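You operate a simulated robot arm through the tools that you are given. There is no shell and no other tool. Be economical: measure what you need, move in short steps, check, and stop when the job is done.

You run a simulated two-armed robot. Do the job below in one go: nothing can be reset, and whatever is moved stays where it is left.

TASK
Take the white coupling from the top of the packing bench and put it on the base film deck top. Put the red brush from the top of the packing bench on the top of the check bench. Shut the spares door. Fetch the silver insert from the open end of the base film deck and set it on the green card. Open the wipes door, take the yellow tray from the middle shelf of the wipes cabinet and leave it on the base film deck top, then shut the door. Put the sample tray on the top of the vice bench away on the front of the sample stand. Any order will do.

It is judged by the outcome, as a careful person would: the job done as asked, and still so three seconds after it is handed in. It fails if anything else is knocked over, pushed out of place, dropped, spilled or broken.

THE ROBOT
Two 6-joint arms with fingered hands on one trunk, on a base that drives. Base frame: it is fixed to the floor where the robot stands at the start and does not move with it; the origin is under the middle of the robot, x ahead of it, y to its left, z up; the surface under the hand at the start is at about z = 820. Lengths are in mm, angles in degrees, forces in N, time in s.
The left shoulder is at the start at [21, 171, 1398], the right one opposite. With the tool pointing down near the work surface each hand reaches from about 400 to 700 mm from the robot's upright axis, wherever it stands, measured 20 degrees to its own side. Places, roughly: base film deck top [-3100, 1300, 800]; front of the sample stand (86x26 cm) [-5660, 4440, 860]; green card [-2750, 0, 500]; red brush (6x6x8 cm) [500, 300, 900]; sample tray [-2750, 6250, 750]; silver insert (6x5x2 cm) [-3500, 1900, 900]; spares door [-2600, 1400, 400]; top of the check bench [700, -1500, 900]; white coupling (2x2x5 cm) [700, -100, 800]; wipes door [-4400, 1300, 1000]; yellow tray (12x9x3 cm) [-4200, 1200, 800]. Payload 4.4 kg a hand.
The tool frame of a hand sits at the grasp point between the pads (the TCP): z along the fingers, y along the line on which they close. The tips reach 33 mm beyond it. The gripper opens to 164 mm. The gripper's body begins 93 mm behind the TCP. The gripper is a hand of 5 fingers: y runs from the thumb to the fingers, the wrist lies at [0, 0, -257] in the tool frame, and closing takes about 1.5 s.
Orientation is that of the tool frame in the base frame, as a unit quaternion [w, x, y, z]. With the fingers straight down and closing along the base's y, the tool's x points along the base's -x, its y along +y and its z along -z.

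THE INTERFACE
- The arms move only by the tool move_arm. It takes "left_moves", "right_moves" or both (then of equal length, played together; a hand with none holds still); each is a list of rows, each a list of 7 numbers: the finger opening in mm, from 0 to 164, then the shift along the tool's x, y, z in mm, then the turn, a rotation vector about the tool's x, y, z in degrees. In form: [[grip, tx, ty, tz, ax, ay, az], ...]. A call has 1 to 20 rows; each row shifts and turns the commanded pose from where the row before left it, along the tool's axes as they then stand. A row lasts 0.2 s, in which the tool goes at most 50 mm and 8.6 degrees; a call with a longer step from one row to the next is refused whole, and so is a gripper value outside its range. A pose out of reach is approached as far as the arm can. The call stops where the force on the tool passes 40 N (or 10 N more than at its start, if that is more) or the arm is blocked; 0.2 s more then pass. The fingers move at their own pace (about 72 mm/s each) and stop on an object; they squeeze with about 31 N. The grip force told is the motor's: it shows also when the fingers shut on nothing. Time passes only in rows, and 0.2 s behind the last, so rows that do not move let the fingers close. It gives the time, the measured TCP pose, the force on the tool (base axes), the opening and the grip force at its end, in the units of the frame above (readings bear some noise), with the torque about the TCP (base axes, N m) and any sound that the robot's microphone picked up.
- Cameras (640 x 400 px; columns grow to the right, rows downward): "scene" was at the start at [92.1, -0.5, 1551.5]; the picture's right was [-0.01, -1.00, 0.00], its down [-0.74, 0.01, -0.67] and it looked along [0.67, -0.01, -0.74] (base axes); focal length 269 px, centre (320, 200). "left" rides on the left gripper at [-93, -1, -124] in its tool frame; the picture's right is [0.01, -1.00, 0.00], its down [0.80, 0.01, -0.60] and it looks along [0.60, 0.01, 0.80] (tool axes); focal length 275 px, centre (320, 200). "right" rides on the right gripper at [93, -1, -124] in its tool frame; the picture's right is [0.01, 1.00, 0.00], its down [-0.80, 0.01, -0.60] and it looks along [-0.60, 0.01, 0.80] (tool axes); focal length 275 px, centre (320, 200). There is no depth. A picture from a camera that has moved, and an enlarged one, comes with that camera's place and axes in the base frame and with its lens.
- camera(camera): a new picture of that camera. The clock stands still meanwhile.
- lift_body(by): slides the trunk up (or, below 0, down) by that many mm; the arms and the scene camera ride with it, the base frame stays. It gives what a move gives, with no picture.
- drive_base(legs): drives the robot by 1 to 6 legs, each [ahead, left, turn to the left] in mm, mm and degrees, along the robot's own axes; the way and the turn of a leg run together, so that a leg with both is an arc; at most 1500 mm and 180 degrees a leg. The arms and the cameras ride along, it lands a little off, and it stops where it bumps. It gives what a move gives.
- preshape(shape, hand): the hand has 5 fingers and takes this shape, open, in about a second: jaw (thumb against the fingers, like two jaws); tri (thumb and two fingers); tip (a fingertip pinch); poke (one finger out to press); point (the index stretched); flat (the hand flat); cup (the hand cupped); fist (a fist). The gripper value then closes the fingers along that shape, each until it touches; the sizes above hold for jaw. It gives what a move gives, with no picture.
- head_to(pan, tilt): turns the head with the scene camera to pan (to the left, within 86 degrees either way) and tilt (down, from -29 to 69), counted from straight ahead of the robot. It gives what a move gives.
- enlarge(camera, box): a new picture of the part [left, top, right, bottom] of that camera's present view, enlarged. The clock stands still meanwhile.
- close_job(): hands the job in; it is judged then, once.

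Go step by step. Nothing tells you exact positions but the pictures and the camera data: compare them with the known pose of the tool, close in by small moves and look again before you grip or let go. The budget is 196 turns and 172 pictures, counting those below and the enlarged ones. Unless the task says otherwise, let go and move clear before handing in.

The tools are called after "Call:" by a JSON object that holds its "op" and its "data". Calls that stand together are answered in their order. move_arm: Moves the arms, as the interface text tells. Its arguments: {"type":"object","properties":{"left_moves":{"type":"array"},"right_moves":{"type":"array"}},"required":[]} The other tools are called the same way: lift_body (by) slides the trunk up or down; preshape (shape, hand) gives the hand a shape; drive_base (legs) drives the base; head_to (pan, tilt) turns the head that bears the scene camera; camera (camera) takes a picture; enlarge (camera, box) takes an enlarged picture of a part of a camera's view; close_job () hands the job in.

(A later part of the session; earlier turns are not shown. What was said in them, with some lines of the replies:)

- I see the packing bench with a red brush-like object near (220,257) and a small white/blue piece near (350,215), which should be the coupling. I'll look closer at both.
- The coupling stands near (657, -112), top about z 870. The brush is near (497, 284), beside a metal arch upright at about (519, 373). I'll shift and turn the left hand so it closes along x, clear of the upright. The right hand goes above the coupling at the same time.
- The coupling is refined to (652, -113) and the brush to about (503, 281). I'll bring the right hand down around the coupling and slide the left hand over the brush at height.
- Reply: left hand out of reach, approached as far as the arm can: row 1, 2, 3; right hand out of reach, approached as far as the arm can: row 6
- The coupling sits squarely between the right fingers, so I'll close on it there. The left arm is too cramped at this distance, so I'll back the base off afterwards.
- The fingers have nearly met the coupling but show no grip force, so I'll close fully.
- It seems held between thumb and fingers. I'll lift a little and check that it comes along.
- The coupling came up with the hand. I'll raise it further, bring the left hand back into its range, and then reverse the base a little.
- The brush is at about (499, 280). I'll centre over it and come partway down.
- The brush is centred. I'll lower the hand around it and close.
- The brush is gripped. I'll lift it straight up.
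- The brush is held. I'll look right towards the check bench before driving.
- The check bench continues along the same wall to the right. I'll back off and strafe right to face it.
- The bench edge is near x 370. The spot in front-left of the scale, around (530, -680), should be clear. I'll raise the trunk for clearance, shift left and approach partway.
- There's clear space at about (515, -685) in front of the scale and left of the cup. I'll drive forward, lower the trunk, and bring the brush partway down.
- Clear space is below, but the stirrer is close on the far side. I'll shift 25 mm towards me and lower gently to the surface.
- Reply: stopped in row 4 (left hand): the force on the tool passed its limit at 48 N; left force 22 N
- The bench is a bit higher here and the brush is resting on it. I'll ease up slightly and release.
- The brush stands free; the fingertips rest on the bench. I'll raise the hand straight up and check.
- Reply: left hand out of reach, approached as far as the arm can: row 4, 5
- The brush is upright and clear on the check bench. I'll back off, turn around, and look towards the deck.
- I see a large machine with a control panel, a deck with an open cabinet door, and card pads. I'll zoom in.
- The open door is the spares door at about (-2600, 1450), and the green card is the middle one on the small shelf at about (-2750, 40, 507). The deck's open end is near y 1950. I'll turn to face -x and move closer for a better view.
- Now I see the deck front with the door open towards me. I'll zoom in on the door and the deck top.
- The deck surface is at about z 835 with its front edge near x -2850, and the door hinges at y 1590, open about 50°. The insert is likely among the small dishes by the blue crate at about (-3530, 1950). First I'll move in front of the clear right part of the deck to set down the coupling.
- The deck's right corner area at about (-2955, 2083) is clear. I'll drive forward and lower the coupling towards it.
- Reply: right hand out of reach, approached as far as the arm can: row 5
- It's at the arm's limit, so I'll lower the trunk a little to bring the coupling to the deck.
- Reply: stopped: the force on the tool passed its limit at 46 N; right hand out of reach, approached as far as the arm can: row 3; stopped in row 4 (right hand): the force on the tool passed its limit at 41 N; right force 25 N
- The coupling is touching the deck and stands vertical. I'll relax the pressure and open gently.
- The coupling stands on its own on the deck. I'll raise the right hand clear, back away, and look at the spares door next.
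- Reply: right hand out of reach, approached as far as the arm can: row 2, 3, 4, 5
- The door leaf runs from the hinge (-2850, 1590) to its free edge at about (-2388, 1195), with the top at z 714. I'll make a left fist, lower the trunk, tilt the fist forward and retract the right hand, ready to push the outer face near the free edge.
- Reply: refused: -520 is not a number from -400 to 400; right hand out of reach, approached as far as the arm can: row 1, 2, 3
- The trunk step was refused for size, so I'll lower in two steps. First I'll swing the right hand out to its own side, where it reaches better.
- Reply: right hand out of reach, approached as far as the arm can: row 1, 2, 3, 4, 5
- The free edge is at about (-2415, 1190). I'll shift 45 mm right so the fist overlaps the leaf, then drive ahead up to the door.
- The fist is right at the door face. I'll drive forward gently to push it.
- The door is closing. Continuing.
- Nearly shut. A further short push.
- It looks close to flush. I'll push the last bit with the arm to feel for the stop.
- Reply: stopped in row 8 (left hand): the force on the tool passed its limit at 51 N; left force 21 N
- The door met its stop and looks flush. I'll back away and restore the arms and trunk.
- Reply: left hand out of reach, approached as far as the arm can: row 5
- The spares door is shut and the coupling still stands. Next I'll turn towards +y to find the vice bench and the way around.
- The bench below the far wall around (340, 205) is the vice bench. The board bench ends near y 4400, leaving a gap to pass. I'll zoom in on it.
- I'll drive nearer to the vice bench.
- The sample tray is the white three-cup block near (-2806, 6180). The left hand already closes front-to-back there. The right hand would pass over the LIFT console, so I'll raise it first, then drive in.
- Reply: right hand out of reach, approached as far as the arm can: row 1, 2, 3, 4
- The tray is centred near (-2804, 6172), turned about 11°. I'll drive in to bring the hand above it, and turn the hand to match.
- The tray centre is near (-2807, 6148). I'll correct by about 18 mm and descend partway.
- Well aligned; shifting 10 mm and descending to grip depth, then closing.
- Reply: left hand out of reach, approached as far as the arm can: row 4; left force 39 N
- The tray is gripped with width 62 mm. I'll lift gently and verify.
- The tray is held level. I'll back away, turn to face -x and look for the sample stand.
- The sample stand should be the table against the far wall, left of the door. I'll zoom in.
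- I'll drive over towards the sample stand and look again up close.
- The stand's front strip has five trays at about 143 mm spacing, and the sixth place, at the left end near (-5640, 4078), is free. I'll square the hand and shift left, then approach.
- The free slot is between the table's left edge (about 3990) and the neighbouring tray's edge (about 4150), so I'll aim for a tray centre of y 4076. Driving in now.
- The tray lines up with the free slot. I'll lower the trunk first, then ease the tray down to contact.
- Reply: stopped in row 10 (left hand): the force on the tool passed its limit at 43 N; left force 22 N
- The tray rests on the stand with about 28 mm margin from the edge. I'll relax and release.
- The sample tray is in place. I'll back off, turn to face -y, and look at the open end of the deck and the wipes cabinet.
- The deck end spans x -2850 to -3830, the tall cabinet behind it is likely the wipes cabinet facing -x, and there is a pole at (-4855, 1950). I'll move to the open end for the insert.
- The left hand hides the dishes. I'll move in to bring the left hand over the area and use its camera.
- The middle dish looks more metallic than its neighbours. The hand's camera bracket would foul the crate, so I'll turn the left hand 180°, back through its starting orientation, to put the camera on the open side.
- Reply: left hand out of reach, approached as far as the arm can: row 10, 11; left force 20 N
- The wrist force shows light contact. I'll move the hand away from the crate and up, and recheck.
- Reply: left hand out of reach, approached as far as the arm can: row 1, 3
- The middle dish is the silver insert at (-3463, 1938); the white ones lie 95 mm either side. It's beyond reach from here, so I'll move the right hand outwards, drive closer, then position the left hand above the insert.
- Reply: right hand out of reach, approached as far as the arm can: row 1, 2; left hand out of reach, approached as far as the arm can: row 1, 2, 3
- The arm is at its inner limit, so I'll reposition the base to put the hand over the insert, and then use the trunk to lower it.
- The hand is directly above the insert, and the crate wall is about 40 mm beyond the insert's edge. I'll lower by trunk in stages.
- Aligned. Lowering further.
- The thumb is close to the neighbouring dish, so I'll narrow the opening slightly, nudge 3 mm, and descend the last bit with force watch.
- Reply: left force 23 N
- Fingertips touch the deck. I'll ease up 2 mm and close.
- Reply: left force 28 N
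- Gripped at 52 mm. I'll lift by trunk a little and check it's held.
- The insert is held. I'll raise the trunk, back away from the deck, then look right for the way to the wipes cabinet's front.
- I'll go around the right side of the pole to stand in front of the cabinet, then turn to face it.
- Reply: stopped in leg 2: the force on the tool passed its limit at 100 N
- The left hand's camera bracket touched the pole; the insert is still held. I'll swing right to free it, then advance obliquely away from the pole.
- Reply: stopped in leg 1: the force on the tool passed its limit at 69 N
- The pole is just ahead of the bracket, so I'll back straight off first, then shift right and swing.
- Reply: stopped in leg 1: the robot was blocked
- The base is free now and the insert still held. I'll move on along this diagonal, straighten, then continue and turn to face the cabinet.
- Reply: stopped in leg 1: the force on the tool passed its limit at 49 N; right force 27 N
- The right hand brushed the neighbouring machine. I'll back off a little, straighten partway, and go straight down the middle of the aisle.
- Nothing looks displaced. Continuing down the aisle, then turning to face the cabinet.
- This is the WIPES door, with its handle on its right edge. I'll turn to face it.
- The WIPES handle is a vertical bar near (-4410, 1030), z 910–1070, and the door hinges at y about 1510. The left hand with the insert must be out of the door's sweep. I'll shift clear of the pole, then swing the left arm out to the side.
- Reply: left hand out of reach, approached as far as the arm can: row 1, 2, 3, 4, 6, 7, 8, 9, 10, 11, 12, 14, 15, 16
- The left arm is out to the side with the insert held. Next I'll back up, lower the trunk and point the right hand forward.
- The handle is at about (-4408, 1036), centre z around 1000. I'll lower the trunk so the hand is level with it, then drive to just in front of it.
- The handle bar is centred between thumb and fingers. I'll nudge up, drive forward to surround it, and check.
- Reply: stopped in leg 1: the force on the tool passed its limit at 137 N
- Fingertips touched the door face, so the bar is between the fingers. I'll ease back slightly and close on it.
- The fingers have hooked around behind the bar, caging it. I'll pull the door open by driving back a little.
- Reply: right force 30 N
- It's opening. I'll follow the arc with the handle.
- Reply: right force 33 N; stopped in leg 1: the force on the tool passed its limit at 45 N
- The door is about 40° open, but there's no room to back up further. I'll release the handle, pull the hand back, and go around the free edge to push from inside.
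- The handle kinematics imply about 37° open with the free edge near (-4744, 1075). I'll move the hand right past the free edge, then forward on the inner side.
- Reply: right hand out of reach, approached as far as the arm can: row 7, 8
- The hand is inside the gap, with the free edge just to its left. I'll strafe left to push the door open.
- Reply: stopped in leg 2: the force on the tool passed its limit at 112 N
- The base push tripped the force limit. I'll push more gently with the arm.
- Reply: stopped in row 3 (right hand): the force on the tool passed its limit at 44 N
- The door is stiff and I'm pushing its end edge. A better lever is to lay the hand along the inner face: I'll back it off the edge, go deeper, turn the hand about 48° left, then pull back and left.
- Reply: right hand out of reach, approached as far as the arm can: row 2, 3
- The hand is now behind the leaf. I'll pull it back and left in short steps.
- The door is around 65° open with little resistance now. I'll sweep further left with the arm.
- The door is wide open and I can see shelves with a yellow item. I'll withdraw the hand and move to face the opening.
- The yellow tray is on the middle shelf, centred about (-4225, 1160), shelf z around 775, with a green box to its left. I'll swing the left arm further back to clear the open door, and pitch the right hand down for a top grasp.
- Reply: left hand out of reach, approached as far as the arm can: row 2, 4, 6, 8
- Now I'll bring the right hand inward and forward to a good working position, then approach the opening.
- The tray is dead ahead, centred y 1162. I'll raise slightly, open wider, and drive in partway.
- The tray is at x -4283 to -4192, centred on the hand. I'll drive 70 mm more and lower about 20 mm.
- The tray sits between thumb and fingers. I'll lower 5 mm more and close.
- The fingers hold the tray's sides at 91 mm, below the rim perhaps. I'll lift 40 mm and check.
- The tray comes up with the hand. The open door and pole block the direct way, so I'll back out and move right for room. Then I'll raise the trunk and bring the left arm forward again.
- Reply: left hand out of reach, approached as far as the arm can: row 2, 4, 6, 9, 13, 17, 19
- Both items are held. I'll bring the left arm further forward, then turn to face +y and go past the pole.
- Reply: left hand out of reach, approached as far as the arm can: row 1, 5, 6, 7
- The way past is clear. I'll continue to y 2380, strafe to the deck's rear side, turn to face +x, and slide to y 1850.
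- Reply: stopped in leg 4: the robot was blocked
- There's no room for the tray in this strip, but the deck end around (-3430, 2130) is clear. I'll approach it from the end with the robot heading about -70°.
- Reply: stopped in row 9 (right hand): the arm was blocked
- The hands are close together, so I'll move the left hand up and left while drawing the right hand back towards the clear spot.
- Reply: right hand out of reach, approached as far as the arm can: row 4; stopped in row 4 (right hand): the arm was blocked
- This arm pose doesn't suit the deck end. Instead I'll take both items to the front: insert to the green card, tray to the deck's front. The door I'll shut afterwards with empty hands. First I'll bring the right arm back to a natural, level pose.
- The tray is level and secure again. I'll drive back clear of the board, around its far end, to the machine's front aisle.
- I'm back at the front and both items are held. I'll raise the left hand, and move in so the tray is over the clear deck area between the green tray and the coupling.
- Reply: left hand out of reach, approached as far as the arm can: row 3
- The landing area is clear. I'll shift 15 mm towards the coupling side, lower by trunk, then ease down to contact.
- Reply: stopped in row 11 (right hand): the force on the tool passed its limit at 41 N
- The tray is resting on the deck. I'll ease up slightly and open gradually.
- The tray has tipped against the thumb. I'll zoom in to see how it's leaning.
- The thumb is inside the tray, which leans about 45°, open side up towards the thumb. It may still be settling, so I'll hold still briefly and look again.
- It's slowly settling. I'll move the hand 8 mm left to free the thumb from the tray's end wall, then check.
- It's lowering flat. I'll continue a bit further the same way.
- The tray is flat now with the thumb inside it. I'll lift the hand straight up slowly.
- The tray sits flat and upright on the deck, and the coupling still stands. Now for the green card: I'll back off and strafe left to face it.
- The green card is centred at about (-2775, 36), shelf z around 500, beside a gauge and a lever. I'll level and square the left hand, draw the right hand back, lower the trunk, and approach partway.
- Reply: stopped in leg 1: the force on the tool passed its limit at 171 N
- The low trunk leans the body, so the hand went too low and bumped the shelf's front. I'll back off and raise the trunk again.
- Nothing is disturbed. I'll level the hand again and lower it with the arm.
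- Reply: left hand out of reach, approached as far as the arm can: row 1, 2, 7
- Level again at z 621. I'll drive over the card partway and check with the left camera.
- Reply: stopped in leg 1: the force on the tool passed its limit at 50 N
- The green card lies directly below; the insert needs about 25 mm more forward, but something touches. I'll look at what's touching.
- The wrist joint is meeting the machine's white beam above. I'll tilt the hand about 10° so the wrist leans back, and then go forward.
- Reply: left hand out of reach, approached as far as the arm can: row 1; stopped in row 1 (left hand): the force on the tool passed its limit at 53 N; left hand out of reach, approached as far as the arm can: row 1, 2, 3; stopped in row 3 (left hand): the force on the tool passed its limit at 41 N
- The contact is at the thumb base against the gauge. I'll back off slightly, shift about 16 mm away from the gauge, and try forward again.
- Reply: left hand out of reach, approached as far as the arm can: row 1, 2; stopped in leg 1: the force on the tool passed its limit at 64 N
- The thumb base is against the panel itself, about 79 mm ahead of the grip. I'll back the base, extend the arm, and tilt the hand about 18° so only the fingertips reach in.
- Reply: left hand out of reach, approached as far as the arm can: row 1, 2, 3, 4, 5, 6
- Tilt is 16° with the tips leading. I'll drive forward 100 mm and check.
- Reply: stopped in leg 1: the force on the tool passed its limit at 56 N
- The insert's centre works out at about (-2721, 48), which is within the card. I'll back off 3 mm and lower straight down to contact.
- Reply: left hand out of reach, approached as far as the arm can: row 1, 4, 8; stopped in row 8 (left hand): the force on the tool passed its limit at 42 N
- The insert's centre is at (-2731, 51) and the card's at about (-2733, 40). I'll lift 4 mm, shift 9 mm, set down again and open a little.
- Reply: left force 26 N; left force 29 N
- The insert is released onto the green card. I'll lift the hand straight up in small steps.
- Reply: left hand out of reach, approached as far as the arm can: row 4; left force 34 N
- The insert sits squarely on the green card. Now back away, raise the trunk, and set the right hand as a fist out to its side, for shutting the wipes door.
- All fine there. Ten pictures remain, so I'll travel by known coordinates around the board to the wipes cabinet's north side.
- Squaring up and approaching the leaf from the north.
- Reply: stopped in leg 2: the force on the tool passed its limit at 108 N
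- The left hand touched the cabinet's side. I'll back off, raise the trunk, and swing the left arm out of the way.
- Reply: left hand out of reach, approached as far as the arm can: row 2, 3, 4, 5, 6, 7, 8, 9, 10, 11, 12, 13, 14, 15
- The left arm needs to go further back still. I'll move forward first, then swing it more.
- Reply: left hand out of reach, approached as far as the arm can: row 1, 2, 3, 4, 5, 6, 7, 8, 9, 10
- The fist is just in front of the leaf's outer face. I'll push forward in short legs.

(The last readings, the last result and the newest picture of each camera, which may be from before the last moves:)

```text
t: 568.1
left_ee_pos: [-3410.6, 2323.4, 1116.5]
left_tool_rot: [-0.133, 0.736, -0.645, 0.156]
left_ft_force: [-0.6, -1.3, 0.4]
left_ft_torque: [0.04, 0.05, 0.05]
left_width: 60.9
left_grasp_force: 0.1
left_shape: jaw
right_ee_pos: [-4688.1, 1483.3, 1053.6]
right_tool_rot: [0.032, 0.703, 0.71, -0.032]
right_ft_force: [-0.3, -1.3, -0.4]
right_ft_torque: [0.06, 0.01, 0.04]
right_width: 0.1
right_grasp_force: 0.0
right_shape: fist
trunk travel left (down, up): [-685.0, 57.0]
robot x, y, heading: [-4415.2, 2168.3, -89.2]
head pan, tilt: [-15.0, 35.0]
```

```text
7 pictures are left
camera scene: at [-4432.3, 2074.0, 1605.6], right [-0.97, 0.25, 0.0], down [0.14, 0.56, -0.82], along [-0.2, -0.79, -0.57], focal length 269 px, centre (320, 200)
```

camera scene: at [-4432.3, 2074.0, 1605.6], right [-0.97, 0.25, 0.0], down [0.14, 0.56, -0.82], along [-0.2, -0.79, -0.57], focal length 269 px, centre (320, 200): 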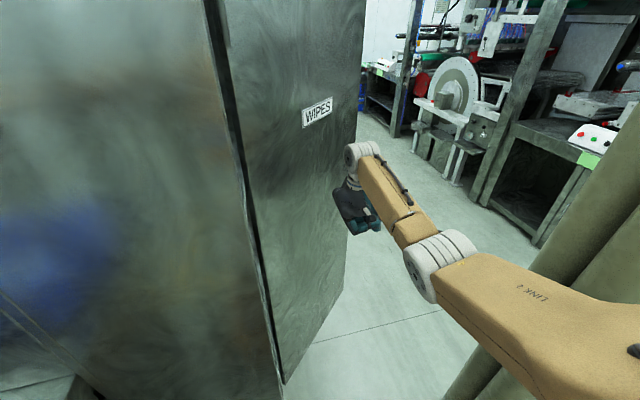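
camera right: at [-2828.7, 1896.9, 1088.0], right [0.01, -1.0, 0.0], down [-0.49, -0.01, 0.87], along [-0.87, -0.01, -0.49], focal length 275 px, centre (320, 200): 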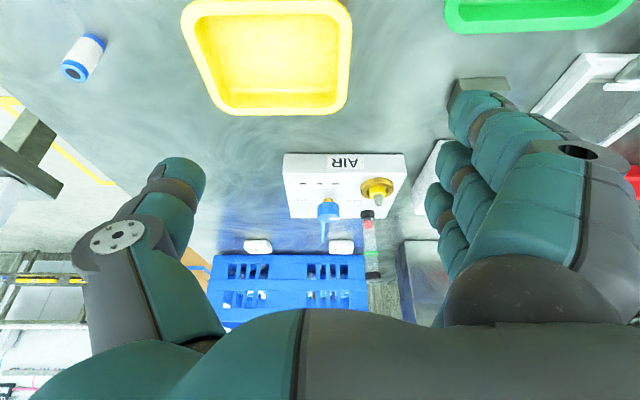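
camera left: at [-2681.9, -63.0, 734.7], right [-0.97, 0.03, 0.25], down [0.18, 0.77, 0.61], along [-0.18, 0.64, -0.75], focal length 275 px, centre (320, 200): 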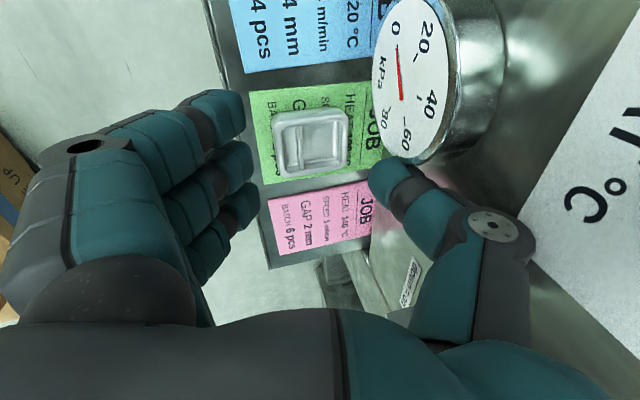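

The door is closing smoothly. Continuing forward.

Call:
{"op": "drive_base", "data": {"legs": [[150, 0, -0.5]]}}

Call:
{"op": "drive_base", "data": {"legs": [[130, 0, 0]]}}

Call:
{"op": "camera", "data": {"camera": "scene"}}

```text
t: 569.5
left_ee_pos: [-3409.7, 2166.7, 1116.1]
left_tool_rot: [-0.133, 0.734, -0.647, 0.155]
left_ft_force: [0.0, 0.1, 0.3]
left_ft_torque: [0.04, 0.02, 0.02]
left_width: 60.6
left_grasp_force: 0.1
left_shape: jaw
right_ee_pos: [-4691.3, 1334.2, 1053.5]
right_tool_rot: [0.032, 0.705, 0.708, -0.032]
right_ft_force: [0.6, 0.2, 0.1]
right_ft_torque: [0.05, 0.0, 0.02]
right_width: 0.0
right_grasp_force: 0.0
right_shape: fist
trunk travel left (down, up): [-685.0, 57.0]
robot x, y, heading: [-4415.0, 2021.3, -90.0]
head pan, tilt: [-15.0, 35.0]
```

```text
t: 570.8
left_ee_pos: [-3408.5, 2041.9, 1116.7]
left_tool_rot: [-0.133, 0.732, -0.65, 0.157]
left_ft_force: [-0.5, -1.3, -0.5]
left_ft_torque: [0.13, -0.03, 0.08]
left_width: 61.0
left_grasp_force: 0.2
left_shape: jaw
right_ee_pos: [-4694.4, 1214.2, 1052.8]
right_tool_rot: [0.032, 0.706, 0.706, -0.031]
right_ft_force: [0.3, 0.2, -0.5]
right_ft_torque: [0.08, 0.03, -0.02]
right_width: 0.1
right_grasp_force: 0.2
right_shape: fist
trunk travel left (down, up): [-685.0, 57.0]
robot x, y, heading: [-4409.8, 1902.3, -90.2]
head pan, tilt: [-15.0, 35.0]
```

```text
6 pictures are left
camera scene: at [-4431.9, 1802.6, 1605.5], right [-0.97, 0.26, 0.0], down [0.15, 0.56, -0.82], along [-0.21, -0.79, -0.58], focal length 269 px, centre (320, 200)
```

scene: 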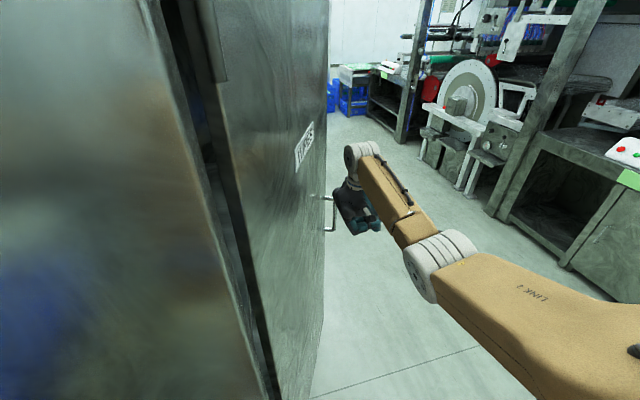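

Now I'll strafe left to press the door towards its frame.

Call:
{"op": "drive_base", "data": {"legs": [[0, 130, 0]]}}

Call:
{"op": "drive_base", "data": {"legs": [[0, 60, 0]]}}

Call:
{"op": "camera", "data": {"camera": "scene"}}

```text
t: 572.1
left_ee_pos: [-3277.5, 2045.9, 1116.0]
left_tool_rot: [-0.133, 0.732, -0.65, 0.158]
left_ft_force: [0.4, 0.2, -0.6]
left_ft_torque: [0.01, 0.01, 0.03]
left_width: 60.8
left_grasp_force: 0.1
left_shape: jaw
right_ee_pos: [-4562.5, 1217.3, 1054.4]
right_tool_rot: [0.033, 0.706, 0.707, -0.032]
right_ft_force: [0.1, -0.3, 0.5]
right_ft_torque: [0.02, 0.11, 0.0]
right_width: 0.1
right_grasp_force: 0.0
right_shape: fist
trunk travel left (down, up): [-685.0, 57.0]
robot x, y, heading: [-4280.8, 1904.2, -90.0]
head pan, tilt: [-15.0, 35.0]
```

```text
t: 573.0
left_ee_pos: [-3215.8, 2046.3, 1114.4]
left_tool_rot: [-0.132, 0.732, -0.65, 0.156]
left_ft_force: [0.5, -0.5, -0.9]
left_ft_torque: [0.0, 0.05, 0.0]
left_width: 60.9
left_grasp_force: 0.1
left_shape: jaw
right_ee_pos: [-4499.2, 1217.3, 1053.9]
right_tool_rot: [0.032, 0.706, 0.707, -0.033]
right_ft_force: [0.6, -0.4, -0.2]
right_ft_torque: [0.02, 0.1, 0.0]
right_width: 0.2
right_grasp_force: 0.0
right_shape: fist
trunk travel left (down, up): [-685.0, 57.0]
robot x, y, heading: [-4225.0, 1902.1, -90.1]
head pan, tilt: [-15.0, 35.0]
```

```text
5 pictures are left
camera scene: at [-4238.6, 1807.1, 1605.7], right [-0.97, 0.26, 0.0], down [0.15, 0.55, -0.82], along [-0.21, -0.79, -0.57], focal length 269 px, centre (320, 200)
```

scene: 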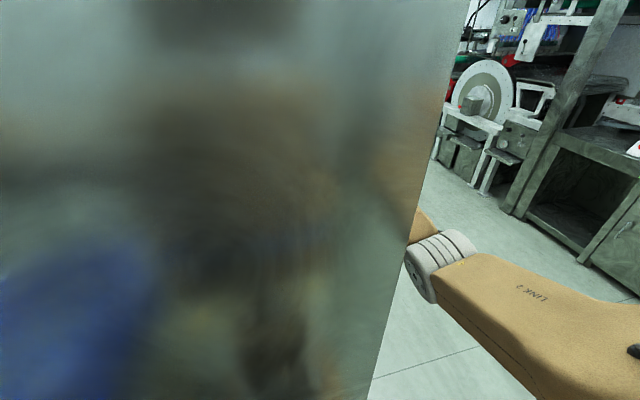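

The door is nearly shut, but the forearm is close to the cabinet corner. I'll finish with a slight turn of the base, which presses at the hand.

Call:
{"op": "drive_base", "data": {"legs": [[0, 0, 2]]}}

Call:
{"op": "move_arm", "data": {"right_moves": [[0, 0, 5, 0, 0, 0, 0], [0, 0, 5, 0, 0, 0, 0], [0, 0, 5, 0, 0, 0, 0], [0, 0, 5, 0, 0, 0, 0], [0, 0, 5, 0, 0, 0, 0], [0, 0, 5, 0, 0, 0, 0], [0, 0, 5, 0, 0, 0, 0], [0, 0, 5, 0, 0, 0, 0], [0, 0, 5, 0, 0, 0, 0], [0, 0, 5, 0, 0, 0, 0]]}}

```text
t: 573.8
left_ee_pos: [-3223.5, 2081.0, 1116.5]
left_tool_rot: [-0.136, 0.744, -0.636, 0.155]
left_ft_force: [0.0, -0.4, 0.0]
left_ft_torque: [0.01, -0.01, 0.02]
left_width: 60.6
left_grasp_force: 0.0
left_shape: jaw
right_ee_pos: [-4476.6, 1208.5, 1053.9]
right_tool_rot: [0.034, 0.693, 0.719, -0.031]
right_ft_force: [-0.3, 0.4, -0.9]
right_ft_torque: [0.0, -0.08, -0.02]
right_width: 0.1
right_grasp_force: 0.0
right_shape: fist
trunk travel left (down, up): [-685.0, 57.0]
robot x, y, heading: [-4221.3, 1904.8, -87.7]
head pan, tilt: [-15.0, 35.0]
```

```text
t: 574.9
left_ee_pos: [-3223.8, 2078.1, 1117.3]
left_tool_rot: [-0.135, 0.742, -0.638, 0.156]
left_ft_force: [0.9, -0.6, -1.4]
left_ft_torque: [-0.03, 0.06, 0.02]
left_width: 60.5
left_grasp_force: 0.1
left_shape: jaw
right_ee_pos: [-4472.0, 1209.7, 1053.7]
right_tool_rot: [0.028, 0.699, 0.714, -0.038]
right_ft_force: [-24.9, -0.4, 1.8]
right_ft_torque: [0.1, -3.26, 0.27]
right_width: 0.0
right_grasp_force: 0.0
right_shape: fist
trunk travel left (down, up): [-685.0, 57.0]
robot x, y, heading: [-4219.6, 1903.1, -88.3]
head pan, tilt: [-15.0, 35.0]
stopped in row 5 (right hand): the force on the tool passed its limit at 42 N (the readings are from after the stop); the commanded pose is now the measured one
```

Firm resistance at the expected closed position. I'll withdraw right and look to confirm it's flush.

Call:
{"op": "drive_base", "data": {"legs": [[0, -190, -2]]}}

Call:
{"op": "drive_base", "data": {"legs": [[-350, 0, 0]]}}

Call:
{"op": "drive_base", "data": {"legs": [[0, -60, 0]]}}

Call:
{"op": "camera", "data": {"camera": "scene"}}

```text
t: 576.5
left_ee_pos: [-3403.9, 2044.0, 1117.5]
left_tool_rot: [-0.132, 0.731, -0.65, 0.159]
left_ft_force: [0.0, -0.3, -0.7]
left_ft_torque: [0.01, -0.03, -0.01]
left_width: 60.5
left_grasp_force: 0.0
left_shape: jaw
right_ee_pos: [-4673.3, 1217.1, 1055.0]
right_tool_rot: [0.03, 0.709, 0.704, -0.036]
right_ft_force: [-1.0, -0.2, 0.7]
right_ft_torque: [0.02, -0.07, 0.01]
right_width: 0.1
right_grasp_force: 0.0
right_shape: fist
trunk travel left (down, up): [-685.0, 57.0]
robot x, y, heading: [-4406.9, 1901.0, -89.8]
head pan, tilt: [-15.0, 35.0]
```

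```text
t: 578.7
left_ee_pos: [-3405.1, 2401.8, 1116.5]
left_tool_rot: [-0.133, 0.734, -0.648, 0.157]
left_ft_force: [0.1, 0.8, 0.1]
left_ft_torque: [0.02, 0.04, 0.0]
left_width: 60.6
left_grasp_force: 0.0
left_shape: jaw
right_ee_pos: [-4669.6, 1566.5, 1055.0]
right_tool_rot: [0.031, 0.707, 0.706, -0.037]
right_ft_force: [0.2, -0.8, -0.4]
right_ft_torque: [0.02, 0.0, 0.0]
right_width: 0.0
right_grasp_force: 0.0
right_shape: fist
trunk travel left (down, up): [-685.0, 57.0]
robot x, y, heading: [-4406.9, 2249.8, -89.9]
head pan, tilt: [-15.0, 35.0]
```

```text
t: 579.7
left_ee_pos: [-3467.7, 2400.9, 1119.4]
left_tool_rot: [-0.135, 0.733, -0.648, 0.159]
left_ft_force: [-0.9, 0.3, 0.9]
left_ft_torque: [0.02, -0.05, 0.01]
left_width: 60.7
left_grasp_force: 0.1
left_shape: jaw
right_ee_pos: [-4732.2, 1565.7, 1054.4]
right_tool_rot: [0.031, 0.707, 0.706, -0.036]
right_ft_force: [-0.7, 0.4, -0.7]
right_ft_torque: [-0.03, -0.13, -0.02]
right_width: 0.0
right_grasp_force: 0.1
right_shape: fist
trunk travel left (down, up): [-685.0, 57.0]
robot x, y, heading: [-4469.6, 2255.6, -89.5]
head pan, tilt: [-15.0, 35.0]
```

```text
4 pictures are left
camera scene: at [-4490.3, 2157.3, 1605.7], right [-0.97, 0.25, 0.0], down [0.15, 0.55, -0.82], along [-0.21, -0.79, -0.57], focal length 269 px, centre (320, 200)
```

scene: 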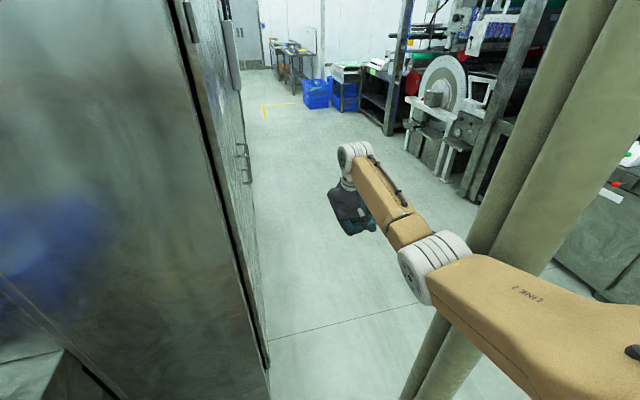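

Call:
{"op": "enlarge", "data": {"camera": "scene", "box": [170, 40, 300, 260]}}

```text
1.82 times, centred on (235, 150) of scene
camera zoom: at [-4490.3, 2157.3, 1605.7], right [-0.97, 0.25, 0.0], down [0.15, 0.55, -0.82], along [-0.21, -0.79, -0.57], focal length 489 px, centre (474, 291)
```

zoom: 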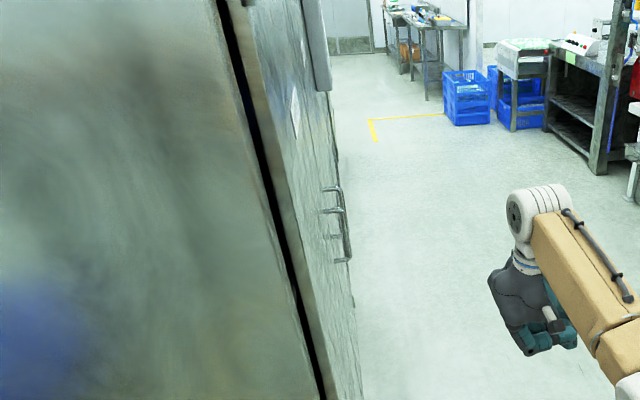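

The wipes door is flush with its neighbour, all six items are in place, and both hands are empty and clear. I'm handing in.

Call:
{"op": "close_job", "data": {}}

```text
The job is handed in.
```

I handed the job in with all six parts done. As far as the pictures show, nothing else was knocked over or shifted.

- **White coupling:** standing on the base film deck top.
- **Red brush:** upright on the check bench.
- **Spares door:** shut against its stop.
- **Silver insert:** on the green card.
- **Yellow tray:** flat on the base film deck top. It tipped against the thumb as I let go, and I eased it back down.
- **Wipes door:** opened, then shut again, and it looks flush with the door next to it.
- **Sample tray:** in the free sixth place at the left end of the sample stand's front.

On the way the robot bumped a few fixed things: the floor pole, the machine across the aisle, the pallet, the card shelf, and the panel and gauge above the green card. The pictures afterwards showed nothing moved there, though I did not re-check the pallet closely.
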